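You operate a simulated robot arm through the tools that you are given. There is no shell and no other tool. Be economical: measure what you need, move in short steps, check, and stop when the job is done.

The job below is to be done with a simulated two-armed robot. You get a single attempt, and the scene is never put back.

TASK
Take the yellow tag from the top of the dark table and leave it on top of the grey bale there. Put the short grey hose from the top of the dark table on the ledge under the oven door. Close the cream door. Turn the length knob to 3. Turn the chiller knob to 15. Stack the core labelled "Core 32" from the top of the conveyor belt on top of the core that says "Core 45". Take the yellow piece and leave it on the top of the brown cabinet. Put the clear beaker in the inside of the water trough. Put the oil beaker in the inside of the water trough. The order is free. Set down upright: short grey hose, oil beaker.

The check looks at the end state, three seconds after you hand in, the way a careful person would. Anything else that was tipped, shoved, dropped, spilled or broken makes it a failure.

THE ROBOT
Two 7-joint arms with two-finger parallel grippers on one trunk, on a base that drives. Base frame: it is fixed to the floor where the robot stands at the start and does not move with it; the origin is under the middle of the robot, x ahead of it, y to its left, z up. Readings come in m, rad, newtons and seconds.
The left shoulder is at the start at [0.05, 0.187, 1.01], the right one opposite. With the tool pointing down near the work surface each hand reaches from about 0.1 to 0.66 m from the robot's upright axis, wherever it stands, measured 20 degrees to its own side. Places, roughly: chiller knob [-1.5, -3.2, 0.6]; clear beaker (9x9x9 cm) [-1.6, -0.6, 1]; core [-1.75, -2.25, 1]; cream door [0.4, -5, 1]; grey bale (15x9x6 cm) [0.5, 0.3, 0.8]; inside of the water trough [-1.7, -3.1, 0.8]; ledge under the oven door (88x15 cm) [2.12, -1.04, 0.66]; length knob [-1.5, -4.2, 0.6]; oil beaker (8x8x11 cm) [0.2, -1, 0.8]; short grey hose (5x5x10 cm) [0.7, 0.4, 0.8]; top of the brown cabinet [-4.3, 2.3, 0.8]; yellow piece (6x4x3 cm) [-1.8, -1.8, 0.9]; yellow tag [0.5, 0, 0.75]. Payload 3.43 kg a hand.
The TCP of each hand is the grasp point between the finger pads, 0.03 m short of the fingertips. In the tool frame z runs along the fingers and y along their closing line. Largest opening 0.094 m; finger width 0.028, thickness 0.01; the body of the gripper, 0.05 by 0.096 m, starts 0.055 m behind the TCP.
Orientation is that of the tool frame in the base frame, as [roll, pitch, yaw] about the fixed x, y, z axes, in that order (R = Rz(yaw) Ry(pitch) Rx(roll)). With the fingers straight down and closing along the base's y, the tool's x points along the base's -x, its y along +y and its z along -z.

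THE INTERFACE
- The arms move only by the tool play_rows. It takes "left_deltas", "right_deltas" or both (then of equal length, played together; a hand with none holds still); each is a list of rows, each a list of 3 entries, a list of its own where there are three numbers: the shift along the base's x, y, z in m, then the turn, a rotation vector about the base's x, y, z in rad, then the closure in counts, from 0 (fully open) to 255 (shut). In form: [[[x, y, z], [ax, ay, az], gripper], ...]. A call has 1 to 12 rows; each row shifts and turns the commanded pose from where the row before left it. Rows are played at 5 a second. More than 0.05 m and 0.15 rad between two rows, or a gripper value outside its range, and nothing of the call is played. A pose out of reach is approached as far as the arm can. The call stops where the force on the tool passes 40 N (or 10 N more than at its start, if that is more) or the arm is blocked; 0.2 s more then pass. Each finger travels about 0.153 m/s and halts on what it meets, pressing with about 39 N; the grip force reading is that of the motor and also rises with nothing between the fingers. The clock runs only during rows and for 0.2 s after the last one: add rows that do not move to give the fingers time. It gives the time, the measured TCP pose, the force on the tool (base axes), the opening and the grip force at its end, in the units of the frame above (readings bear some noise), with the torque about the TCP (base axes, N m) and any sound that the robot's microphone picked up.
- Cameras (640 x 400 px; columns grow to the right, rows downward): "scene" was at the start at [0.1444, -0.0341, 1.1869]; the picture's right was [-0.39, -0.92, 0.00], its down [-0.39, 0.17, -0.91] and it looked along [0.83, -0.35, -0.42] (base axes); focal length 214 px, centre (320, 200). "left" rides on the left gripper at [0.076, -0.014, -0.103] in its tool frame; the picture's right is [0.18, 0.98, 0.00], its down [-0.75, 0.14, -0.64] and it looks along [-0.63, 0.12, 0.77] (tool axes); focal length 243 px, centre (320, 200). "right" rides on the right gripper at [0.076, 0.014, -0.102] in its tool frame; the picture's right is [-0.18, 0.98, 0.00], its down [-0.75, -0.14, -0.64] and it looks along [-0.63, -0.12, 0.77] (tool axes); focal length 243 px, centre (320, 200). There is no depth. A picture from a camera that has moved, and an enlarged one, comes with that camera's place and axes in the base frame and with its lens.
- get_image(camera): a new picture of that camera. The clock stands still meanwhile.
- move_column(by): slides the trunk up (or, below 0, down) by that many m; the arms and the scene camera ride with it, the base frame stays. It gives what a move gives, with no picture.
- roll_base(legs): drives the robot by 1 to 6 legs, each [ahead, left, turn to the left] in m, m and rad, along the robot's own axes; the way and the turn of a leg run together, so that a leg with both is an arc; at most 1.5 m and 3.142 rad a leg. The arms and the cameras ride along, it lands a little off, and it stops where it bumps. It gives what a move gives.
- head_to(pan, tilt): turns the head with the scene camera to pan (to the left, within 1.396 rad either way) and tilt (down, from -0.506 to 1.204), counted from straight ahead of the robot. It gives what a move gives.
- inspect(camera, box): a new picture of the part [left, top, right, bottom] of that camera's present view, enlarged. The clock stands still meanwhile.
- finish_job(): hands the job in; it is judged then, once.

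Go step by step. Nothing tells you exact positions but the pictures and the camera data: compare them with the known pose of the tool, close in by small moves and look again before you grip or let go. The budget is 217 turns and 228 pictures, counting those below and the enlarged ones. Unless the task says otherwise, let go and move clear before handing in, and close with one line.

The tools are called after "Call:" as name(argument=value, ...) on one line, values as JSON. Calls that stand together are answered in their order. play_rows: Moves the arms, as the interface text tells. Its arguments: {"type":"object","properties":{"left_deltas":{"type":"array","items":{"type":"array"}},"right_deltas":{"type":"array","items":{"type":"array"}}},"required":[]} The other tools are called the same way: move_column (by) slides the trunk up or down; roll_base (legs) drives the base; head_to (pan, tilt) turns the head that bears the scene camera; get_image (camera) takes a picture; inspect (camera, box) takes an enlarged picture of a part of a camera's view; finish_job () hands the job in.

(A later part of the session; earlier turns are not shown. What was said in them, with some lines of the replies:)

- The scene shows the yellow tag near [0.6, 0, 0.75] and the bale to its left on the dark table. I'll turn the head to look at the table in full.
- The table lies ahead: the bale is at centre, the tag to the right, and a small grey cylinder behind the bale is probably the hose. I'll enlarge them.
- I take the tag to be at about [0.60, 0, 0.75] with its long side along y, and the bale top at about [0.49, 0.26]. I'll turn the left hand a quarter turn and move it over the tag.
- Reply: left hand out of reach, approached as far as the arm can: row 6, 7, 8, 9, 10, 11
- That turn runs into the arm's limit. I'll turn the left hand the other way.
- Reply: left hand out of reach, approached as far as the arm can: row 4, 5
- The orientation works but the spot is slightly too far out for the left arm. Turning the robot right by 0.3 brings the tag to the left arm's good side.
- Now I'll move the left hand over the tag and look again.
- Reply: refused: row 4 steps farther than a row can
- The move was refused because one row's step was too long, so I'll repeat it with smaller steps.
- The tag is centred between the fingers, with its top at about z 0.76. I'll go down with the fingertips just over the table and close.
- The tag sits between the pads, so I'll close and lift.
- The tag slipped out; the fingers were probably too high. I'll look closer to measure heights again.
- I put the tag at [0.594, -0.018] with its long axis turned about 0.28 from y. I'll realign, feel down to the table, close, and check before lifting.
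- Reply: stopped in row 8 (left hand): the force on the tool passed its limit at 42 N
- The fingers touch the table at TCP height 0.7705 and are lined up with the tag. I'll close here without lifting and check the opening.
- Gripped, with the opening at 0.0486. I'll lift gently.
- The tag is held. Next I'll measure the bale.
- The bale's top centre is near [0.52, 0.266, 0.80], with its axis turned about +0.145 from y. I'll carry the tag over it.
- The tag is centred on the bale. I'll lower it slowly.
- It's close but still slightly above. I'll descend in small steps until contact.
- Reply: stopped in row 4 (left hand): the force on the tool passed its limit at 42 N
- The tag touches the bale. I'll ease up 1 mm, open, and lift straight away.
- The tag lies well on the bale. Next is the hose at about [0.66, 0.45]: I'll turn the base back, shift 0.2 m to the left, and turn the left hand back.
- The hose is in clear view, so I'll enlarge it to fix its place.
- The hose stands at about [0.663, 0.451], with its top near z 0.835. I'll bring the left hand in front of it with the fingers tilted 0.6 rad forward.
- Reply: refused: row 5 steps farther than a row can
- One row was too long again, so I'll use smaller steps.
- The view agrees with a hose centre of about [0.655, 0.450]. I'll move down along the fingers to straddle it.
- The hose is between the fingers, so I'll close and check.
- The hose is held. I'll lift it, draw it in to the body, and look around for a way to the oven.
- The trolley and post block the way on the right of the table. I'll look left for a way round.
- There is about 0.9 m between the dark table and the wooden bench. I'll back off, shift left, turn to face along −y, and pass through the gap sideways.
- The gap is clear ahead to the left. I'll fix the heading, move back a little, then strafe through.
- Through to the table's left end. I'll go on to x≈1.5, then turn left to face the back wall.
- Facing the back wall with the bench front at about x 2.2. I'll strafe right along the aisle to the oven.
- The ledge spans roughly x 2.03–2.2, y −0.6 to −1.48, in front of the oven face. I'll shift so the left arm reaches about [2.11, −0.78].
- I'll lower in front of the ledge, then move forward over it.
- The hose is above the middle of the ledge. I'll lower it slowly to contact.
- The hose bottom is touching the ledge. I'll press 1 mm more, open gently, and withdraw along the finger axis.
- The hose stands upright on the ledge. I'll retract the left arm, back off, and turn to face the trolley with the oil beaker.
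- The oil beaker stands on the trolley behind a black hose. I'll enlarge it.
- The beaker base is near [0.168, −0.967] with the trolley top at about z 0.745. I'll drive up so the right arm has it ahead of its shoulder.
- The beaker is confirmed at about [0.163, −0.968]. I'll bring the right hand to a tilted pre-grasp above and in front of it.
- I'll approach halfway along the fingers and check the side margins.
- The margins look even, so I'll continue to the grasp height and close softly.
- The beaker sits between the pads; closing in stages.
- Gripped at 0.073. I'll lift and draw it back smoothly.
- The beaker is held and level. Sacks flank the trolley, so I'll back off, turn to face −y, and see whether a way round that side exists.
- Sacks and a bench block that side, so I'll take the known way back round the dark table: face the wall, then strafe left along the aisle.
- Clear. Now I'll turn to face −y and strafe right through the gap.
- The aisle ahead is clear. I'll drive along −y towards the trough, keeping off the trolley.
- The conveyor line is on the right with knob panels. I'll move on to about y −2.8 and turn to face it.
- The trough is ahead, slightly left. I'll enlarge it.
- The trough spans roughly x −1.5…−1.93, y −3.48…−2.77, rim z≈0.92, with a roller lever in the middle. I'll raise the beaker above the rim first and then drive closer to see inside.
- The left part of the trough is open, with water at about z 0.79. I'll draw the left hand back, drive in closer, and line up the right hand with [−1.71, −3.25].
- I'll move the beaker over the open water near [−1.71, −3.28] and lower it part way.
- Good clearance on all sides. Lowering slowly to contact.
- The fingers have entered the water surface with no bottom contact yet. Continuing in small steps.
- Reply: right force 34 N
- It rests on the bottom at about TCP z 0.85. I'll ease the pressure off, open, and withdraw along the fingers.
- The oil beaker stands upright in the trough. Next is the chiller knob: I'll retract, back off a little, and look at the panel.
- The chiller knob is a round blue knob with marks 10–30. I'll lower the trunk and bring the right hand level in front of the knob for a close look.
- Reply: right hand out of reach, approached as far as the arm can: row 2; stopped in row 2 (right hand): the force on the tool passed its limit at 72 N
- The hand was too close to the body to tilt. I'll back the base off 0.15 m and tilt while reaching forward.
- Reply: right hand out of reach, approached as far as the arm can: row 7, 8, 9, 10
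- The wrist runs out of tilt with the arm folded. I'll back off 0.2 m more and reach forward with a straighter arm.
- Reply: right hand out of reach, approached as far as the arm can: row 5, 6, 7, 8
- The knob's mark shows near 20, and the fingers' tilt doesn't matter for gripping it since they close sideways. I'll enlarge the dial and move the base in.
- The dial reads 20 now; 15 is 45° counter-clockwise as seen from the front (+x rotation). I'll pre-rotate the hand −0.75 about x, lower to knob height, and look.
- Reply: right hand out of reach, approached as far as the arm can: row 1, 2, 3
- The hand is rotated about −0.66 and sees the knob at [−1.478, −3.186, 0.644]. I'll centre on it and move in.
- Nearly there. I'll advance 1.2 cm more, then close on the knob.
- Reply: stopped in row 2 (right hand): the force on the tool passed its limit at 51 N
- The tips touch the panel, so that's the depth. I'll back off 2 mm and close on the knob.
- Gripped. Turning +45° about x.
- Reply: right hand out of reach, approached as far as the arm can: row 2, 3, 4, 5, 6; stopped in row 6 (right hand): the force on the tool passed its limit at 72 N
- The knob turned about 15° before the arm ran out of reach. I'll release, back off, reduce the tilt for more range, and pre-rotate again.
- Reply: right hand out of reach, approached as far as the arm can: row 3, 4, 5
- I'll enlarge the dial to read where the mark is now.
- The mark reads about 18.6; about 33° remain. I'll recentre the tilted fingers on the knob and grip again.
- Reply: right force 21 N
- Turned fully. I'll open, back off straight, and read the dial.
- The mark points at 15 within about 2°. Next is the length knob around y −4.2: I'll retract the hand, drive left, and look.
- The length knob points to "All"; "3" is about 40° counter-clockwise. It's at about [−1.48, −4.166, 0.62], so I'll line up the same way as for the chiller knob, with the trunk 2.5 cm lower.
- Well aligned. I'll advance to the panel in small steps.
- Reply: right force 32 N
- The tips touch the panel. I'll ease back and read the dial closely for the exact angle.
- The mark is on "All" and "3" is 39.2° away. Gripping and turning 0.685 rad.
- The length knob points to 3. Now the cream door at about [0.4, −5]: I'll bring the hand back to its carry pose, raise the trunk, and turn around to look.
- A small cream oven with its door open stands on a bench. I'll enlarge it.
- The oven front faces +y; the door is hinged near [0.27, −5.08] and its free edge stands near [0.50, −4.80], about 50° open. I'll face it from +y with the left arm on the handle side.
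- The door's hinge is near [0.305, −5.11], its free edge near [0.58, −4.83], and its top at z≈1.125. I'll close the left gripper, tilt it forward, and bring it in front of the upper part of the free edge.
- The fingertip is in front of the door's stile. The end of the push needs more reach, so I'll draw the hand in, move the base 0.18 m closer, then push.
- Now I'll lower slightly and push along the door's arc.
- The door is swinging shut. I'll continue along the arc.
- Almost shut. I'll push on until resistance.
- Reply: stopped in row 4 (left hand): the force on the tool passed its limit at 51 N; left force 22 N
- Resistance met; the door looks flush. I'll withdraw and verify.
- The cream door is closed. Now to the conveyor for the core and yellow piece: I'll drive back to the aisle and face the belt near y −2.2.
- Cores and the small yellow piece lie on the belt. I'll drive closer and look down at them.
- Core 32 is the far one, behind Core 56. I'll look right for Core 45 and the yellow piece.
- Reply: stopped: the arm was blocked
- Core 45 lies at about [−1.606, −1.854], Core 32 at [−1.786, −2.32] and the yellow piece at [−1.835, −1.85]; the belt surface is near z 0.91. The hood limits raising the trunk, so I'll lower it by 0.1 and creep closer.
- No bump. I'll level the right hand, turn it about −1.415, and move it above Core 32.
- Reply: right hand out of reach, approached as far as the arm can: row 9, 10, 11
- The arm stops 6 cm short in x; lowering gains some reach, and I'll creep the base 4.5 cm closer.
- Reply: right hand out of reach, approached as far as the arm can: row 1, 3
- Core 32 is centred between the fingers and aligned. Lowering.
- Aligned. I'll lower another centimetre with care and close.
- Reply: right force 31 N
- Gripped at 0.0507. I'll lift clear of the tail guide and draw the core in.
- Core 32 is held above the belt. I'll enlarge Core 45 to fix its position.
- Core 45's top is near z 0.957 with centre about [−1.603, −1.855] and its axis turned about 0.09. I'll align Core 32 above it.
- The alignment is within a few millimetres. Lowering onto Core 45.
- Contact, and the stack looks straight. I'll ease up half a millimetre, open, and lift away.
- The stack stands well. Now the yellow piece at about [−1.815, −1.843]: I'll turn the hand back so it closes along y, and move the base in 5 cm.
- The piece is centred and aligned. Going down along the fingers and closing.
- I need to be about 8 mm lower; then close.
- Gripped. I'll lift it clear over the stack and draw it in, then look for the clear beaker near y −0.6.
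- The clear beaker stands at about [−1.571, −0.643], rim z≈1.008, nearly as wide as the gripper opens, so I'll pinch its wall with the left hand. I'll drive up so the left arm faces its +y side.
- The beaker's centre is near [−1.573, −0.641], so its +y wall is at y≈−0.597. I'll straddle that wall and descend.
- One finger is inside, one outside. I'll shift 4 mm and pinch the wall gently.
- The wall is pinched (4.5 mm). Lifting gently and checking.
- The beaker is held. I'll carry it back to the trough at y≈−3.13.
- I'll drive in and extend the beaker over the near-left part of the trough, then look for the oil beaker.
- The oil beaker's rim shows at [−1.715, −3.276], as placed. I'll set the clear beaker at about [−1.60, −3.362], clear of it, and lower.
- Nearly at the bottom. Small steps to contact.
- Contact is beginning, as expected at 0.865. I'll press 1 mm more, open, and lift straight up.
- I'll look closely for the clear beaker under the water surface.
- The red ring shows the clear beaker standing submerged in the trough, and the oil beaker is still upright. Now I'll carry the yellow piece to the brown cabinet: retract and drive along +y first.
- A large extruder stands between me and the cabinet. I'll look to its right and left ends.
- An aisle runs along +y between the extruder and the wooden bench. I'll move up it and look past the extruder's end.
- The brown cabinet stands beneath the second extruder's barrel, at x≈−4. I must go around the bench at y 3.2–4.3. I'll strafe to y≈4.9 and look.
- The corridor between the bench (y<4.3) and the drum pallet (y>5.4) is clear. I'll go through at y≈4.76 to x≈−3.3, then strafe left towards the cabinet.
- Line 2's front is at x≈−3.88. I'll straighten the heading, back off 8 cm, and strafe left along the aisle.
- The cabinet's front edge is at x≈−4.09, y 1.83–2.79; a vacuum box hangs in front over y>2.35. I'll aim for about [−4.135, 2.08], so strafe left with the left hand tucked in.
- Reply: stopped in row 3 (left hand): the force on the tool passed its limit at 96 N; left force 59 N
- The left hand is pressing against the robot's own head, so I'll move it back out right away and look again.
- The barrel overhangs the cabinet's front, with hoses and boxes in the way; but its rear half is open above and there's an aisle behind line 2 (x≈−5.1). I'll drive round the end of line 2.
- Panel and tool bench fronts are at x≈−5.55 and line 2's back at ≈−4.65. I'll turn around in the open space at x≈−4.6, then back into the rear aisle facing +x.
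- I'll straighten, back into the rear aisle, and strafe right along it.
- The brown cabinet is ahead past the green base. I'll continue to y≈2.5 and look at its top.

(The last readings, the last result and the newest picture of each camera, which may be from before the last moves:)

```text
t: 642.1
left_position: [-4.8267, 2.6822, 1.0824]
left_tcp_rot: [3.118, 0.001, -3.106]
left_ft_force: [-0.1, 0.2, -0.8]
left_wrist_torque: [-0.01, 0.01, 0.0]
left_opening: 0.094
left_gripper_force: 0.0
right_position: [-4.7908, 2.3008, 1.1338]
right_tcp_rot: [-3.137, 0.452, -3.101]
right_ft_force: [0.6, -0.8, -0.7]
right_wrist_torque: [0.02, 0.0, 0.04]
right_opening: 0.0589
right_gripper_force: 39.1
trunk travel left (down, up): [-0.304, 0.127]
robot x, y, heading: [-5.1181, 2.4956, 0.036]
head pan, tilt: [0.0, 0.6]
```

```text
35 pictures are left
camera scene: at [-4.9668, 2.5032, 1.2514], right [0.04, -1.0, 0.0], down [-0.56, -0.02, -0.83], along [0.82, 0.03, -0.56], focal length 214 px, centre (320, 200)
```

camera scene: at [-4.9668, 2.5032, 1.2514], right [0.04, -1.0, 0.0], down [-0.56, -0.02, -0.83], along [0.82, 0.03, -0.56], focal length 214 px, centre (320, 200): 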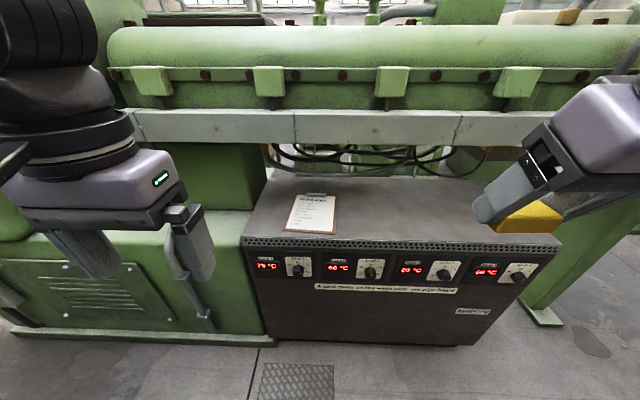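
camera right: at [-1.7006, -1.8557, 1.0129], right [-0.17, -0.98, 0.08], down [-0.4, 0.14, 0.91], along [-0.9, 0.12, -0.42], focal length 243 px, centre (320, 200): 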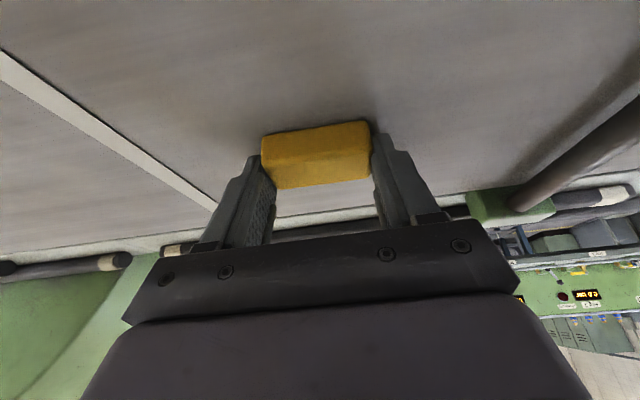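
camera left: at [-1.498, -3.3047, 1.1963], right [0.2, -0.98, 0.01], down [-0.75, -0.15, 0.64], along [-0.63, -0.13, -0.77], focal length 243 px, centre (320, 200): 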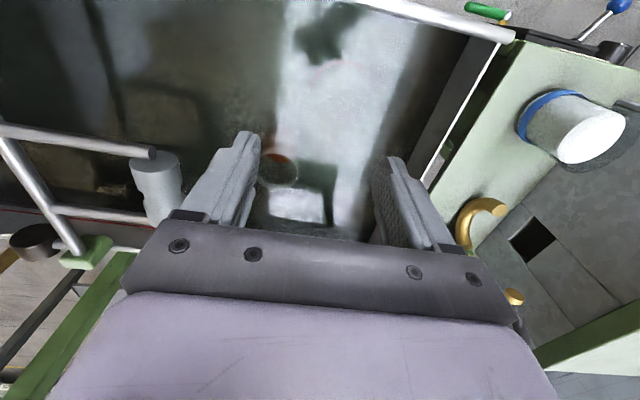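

The cabinet's top is open from this side: near edge x≈−4.52, z≈0.79, with only a clipboard at the left. I'll aim for [−4.42, 2.2]: lower the trunk, shift a little right, and reach over.

Call:
move_column(by=-0.08)

Call:
roll_base(legs=[[0, -0.08, -0.036]])

Call:
play_rows(right_deltas=[[[0.041, 0, 0], [0, 0, 0], 255], [[0.041, 0, 0], [0, 0, 0], 255], [[0.041, 0, 0], [0, 0, 0], 255], [[0.041, 0, -0.01], [0, 0, 0], 255], [[0.041, 0, -0.02], [0, 0, 0], 255], [[0.041, 0, -0.02], [0, 0, 0], 255], [[0.041, 0, -0.025], [0, 0, 0], 255], [[0.041, 0, -0.025], [0, 0, 0], 255], [[0.035, 0, -0.03], [0, 0, 0], 255], [[0, 0, 0], [0, 0, 0], 255]])

Call:
get_image(camera="right")

Call:
get_image(camera="scene")

```text
t: 643.2
left_position: [-4.8261, 2.6821, 1.0025]
left_tcp_rot: [3.116, 0.003, -3.107]
left_ft_force: [-0.8, 0.3, 0.1]
left_wrist_torque: [0.01, 0.0, 0.03]
left_opening: 0.094
left_gripper_force: 0.0
right_position: [-4.7905, 2.3011, 1.0535]
right_tcp_rot: [-3.138, 0.45, -3.1]
right_ft_force: [0.9, -0.9, -0.8]
right_wrist_torque: [0.0, 0.03, -0.01]
right_opening: 0.059
right_gripper_force: 39.4
trunk travel left (down, up): [-0.224, 0.207]
robot x, y, heading: [-5.1143, 2.4946, 0.031]
head pan, tilt: [0.0, 0.6]
```

```text
t: 644.6
left_position: [-4.8169, 2.5901, 1.0023]
left_tcp_rot: [3.116, -0.001, -3.142]
left_ft_force: [-0.1, 0.0, 0.0]
left_wrist_torque: [-0.03, 0.02, 0.0]
left_opening: 0.0938
left_gripper_force: 0.1
right_position: [-4.796, 2.2092, 1.0531]
right_tcp_rot: [-3.138, 0.451, -3.135]
right_ft_force: [-0.5, -0.9, 0.2]
right_wrist_torque: [-0.02, -0.02, 0.04]
right_opening: 0.0588
right_gripper_force: 38.7
trunk travel left (down, up): [-0.224, 0.207]
robot x, y, heading: [-5.1143, 2.4134, 0.002]
head pan, tilt: [0.0, 0.6]
```

```text
t: 646.8
left_position: [-4.8177, 2.5902, 1.0018]
left_tcp_rot: [3.115, 0.002, -3.14]
left_ft_force: [-0.3, -0.3, 0.3]
left_wrist_torque: [0.01, -0.01, 0.03]
left_opening: 0.0942
left_gripper_force: 0.1
right_position: [-4.4313, 2.2073, 0.9232]
right_tcp_rot: [-3.138, 0.451, -3.134]
right_ft_force: [0.6, 0.2, 0.1]
right_wrist_torque: [0.01, -0.02, 0.0]
right_opening: 0.0589
right_gripper_force: 39.2
trunk travel left (down, up): [-0.224, 0.207]
robot x, y, heading: [-5.1118, 2.4168, 0.007]
head pan, tilt: [0.0, 0.6]
```

```text
34 pictures are left
camera right: at [-4.5441, 2.2217, 0.9822], right [0.16, 0.98, 0.08], down [0.4, -0.14, 0.91], along [0.9, -0.11, -0.41], focal length 243 px, centre (320, 200)
```

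right: 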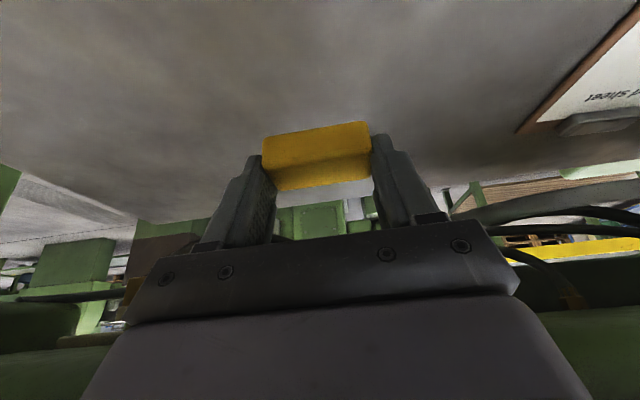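

```text
33 pictures are left
camera scene: at [-4.965, 2.4169, 1.1713], right [0.0, -1.0, 0.0], down [-0.57, 0.0, -0.83], along [0.82, 0.0, -0.57], focal length 214 px, centre (320, 200)
```

scene: 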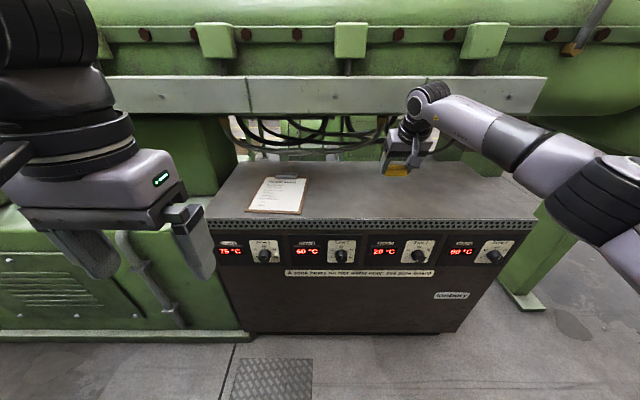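

The piece is over the middle of the cabinet's top, clear of everything. I'll lower to contact.

Call:
play_rows(right_deltas=[[[0, 0, -0.03], [0, 0, 0], 255], [[0, 0, -0.03], [0, 0, 0], 255], [[0, 0, -0.015], [0, 0, 0], 255], [[0, 0, -0.006], [0, 0, 0], 255], [[0, 0, -0.004], [0, 0, 0], 255], [[0, 0, -0.004], [0, 0, 0], 255], [[0, 0, -0.004], [0, 0, 0], 255], [[0, 0, -0.004], [0, 0, 0], 255], [[0, 0, -0.004], [0, 0, 0], 255]])

Call:
inspect(camera="scene", box=[320, 80, 480, 220])

```text
t: 648.8
left_position: [-4.8178, 2.5901, 1.0024]
left_tcp_rot: [3.118, 0.001, 3.141]
left_ft_force: [-0.8, -1.0, 0.2]
left_wrist_torque: [0.0, 0.01, 0.03]
left_opening: 0.094
left_gripper_force: 0.0
right_position: [-4.4327, 2.2092, 0.823]
right_tcp_rot: [-3.137, 0.451, -3.138]
right_ft_force: [-0.4, 1.2, -0.9]
right_wrist_torque: [0.0, 0.03, -0.01]
right_opening: 0.0587
right_gripper_force: 38.6
trunk travel left (down, up): [-0.224, 0.207]
robot x, y, heading: [-5.1132, 2.4162, 0.004]
head pan, tilt: [0.0, 0.6]
```

```text
2.86 times, centred on (400, 150) of scene
camera zoom: at [-4.965, 2.4169, 1.1713], right [0.0, -1.0, 0.0], down [-0.56, 0.0, -0.83], along [0.83, 0.0, -0.56], focal length 613 px, centre (91, 343)
```

zoom: 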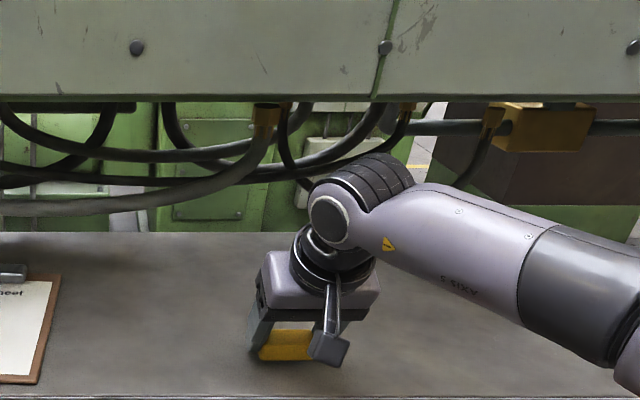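

No contact yet. I'll keep lowering in small steps.

Call:
play_rows(right_deltas=[[[0, 0, -0.004], [0, 0, 0], 255], [[0, 0, -0.004], [0, 0, 0], 255], [[0, 0, -0.004], [0, 0, 0], 255], [[0, 0, -0.003], [0, 0, 0], 255], [[0, 0, -0.003], [0, 0, 0], 255], [[0, 0, -0.003], [0, 0, 0], 255], [[0, 0, -0.003], [0, 0, 0], 255], [[0, 0, 0], [0, 0, 0], 255]])

Call:
get_image(camera="right")

```text
t: 650.3
left_position: [-4.8199, 2.5898, 1.0019]
left_tcp_rot: [3.117, 0.004, 3.141]
left_ft_force: [-0.5, -0.6, 0.3]
left_wrist_torque: [0.01, 0.03, 0.01]
left_opening: 0.0938
left_gripper_force: 0.1
right_position: [-4.4313, 2.2097, 0.8137]
right_tcp_rot: [-3.141, 0.469, -3.138]
right_ft_force: [-4.6, 0.2, 13.2]
right_wrist_torque: [-0.29, 0.32, -0.07]
right_opening: 0.0586
right_gripper_force: 39.4
trunk travel left (down, up): [-0.224, 0.207]
robot x, y, heading: [-5.1111, 2.4165, -0.001]
head pan, tilt: [0.0, 0.6]
stopped in row 7 (right hand): the force on the tool passed its limit at 41 N (the readings are from after the stop); the commanded pose is now the measured one
```

```text
31 pictures are left
camera right: at [-4.5436, 2.2232, 0.8706], right [0.16, 0.98, 0.08], down [0.38, -0.14, 0.91], along [0.91, -0.11, -0.4], focal length 243 px, centre (320, 200)
```

right: 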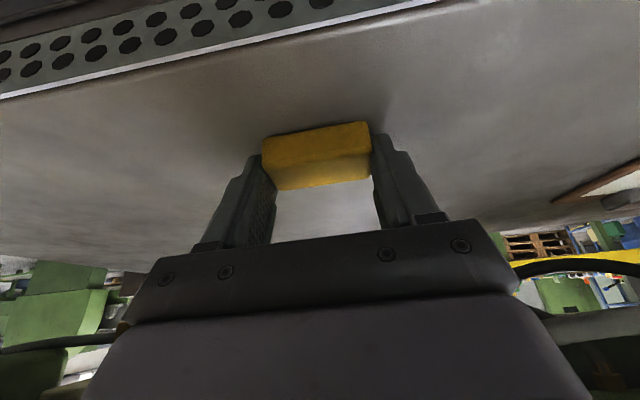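

Contact on the cabinet top. I'll ease up 1 mm, open, and withdraw along the fingers.

Call:
play_rows(right_deltas=[[[0, 0, 0.001], [0, 0, 0], 255], [[0, 0, 0], [0, 0, 0], 70], [[0, 0, 0], [0, 0, 0], 20], [[0, 0, 0], [0, 0, 0], 0], [[-0.009, 0, 0.018], [0, 0, 0], 0], [[-0.015, 0, 0.03], [0, 0, 0], 0], [[-0.015, 0, 0.03], [0, 0, 0], 0], [[-0.03, 0, 0.035], [0, 0, 0], 0], [[-0.04, 0, 0.03], [0, 0, 0], 0], [[-0.04, 0, 0.02], [0, 0, 0], 0]])

Call:
inspect(camera="scene", box=[320, 80, 480, 220])

Call:
get_image(camera="scene")

```text
t: 652.5
left_position: [-4.8193, 2.5906, 1.003]
left_tcp_rot: [3.118, 0.001, 3.14]
left_ft_force: [0.2, -1.1, 0.8]
left_wrist_torque: [-0.04, 0.01, -0.04]
left_opening: 0.0938
left_gripper_force: 0.0
right_position: [-4.5785, 2.2051, 0.9697]
right_tcp_rot: [-3.139, 0.462, -3.14]
right_ft_force: [0.1, -0.5, -0.4]
right_wrist_torque: [0.03, 0.0, 0.01]
right_opening: 0.0939
right_gripper_force: 0.0
trunk travel left (down, up): [-0.224, 0.207]
robot x, y, heading: [-5.1122, 2.4149, -0.003]
head pan, tilt: [0.0, 0.6]
```

```text
2.86 times, centred on (400, 150) of scene
camera zoom: at [-4.9654, 2.4168, 1.1714], right [0.0, -1.0, 0.0], down [-0.56, 0.0, -0.83], along [0.83, 0.0, -0.56], focal length 613 px, centre (91, 343)
```

zoom: 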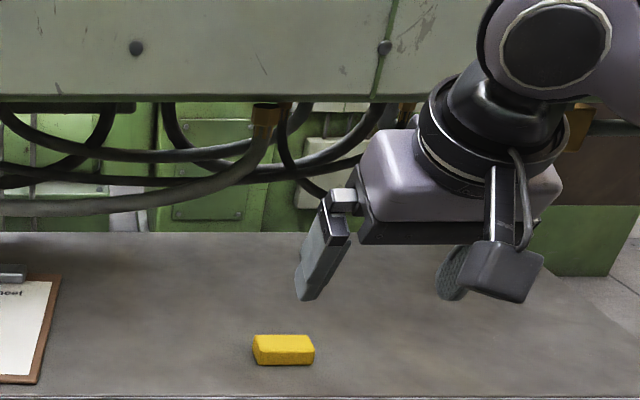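

```text
29 pictures are left
camera scene: at [-4.9654, 2.4168, 1.1714], right [0.0, -1.0, 0.0], down [-0.56, 0.0, -0.83], along [0.83, 0.0, -0.56], focal length 214 px, centre (320, 200)
```

scene: 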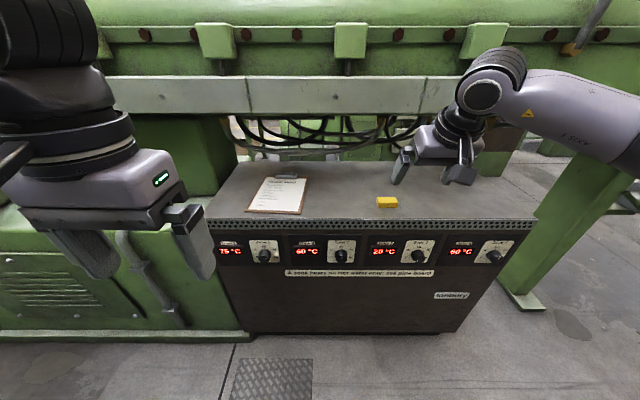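

The yellow piece lies flat on the brown cabinet, which was the last item. I'll draw the hand fully clear and hand in.

Call:
play_rows(right_deltas=[[[-0.04, 0, 0.02], [0, 0, 0], 0], [[-0.04, 0, 0.02], [0, 0, 0], 0], [[-0.04, 0, 0.01], [0, 0, 0], 0], [[-0.04, 0, 0], [0, 0, 0], 0]])

Call:
finish_job()

```text
t: 653.5
left_position: [-4.819, 2.5893, 1.0021]
left_tcp_rot: [3.118, 0.001, 3.141]
left_ft_force: [-0.6, -0.2, 0.1]
left_wrist_torque: [0.01, -0.01, 0.02]
left_opening: 0.0941
left_gripper_force: 0.1
right_position: [-4.7405, 2.2067, 1.0224]
right_tcp_rot: [-3.14, 0.462, -3.137]
right_ft_force: [0.5, -1.1, -0.8]
right_wrist_torque: [-0.01, 0.01, 0.01]
right_opening: 0.0941
right_gripper_force: 0.0
trunk travel left (down, up): [-0.224, 0.207]
robot x, y, heading: [-5.117, 2.4146, 0.002]
head pan, tilt: [0.0, 0.6]
```

```text
The job is handed in.
```

All nine parts of the job are done and handed in: tag on the bale, hose upright on the ledge, cream door closed, length knob at 3, chiller knob at 15 (within about 2°), Core 32 on Core 45, yellow piece on the brown cabinet, and both beakers standing in the trough.
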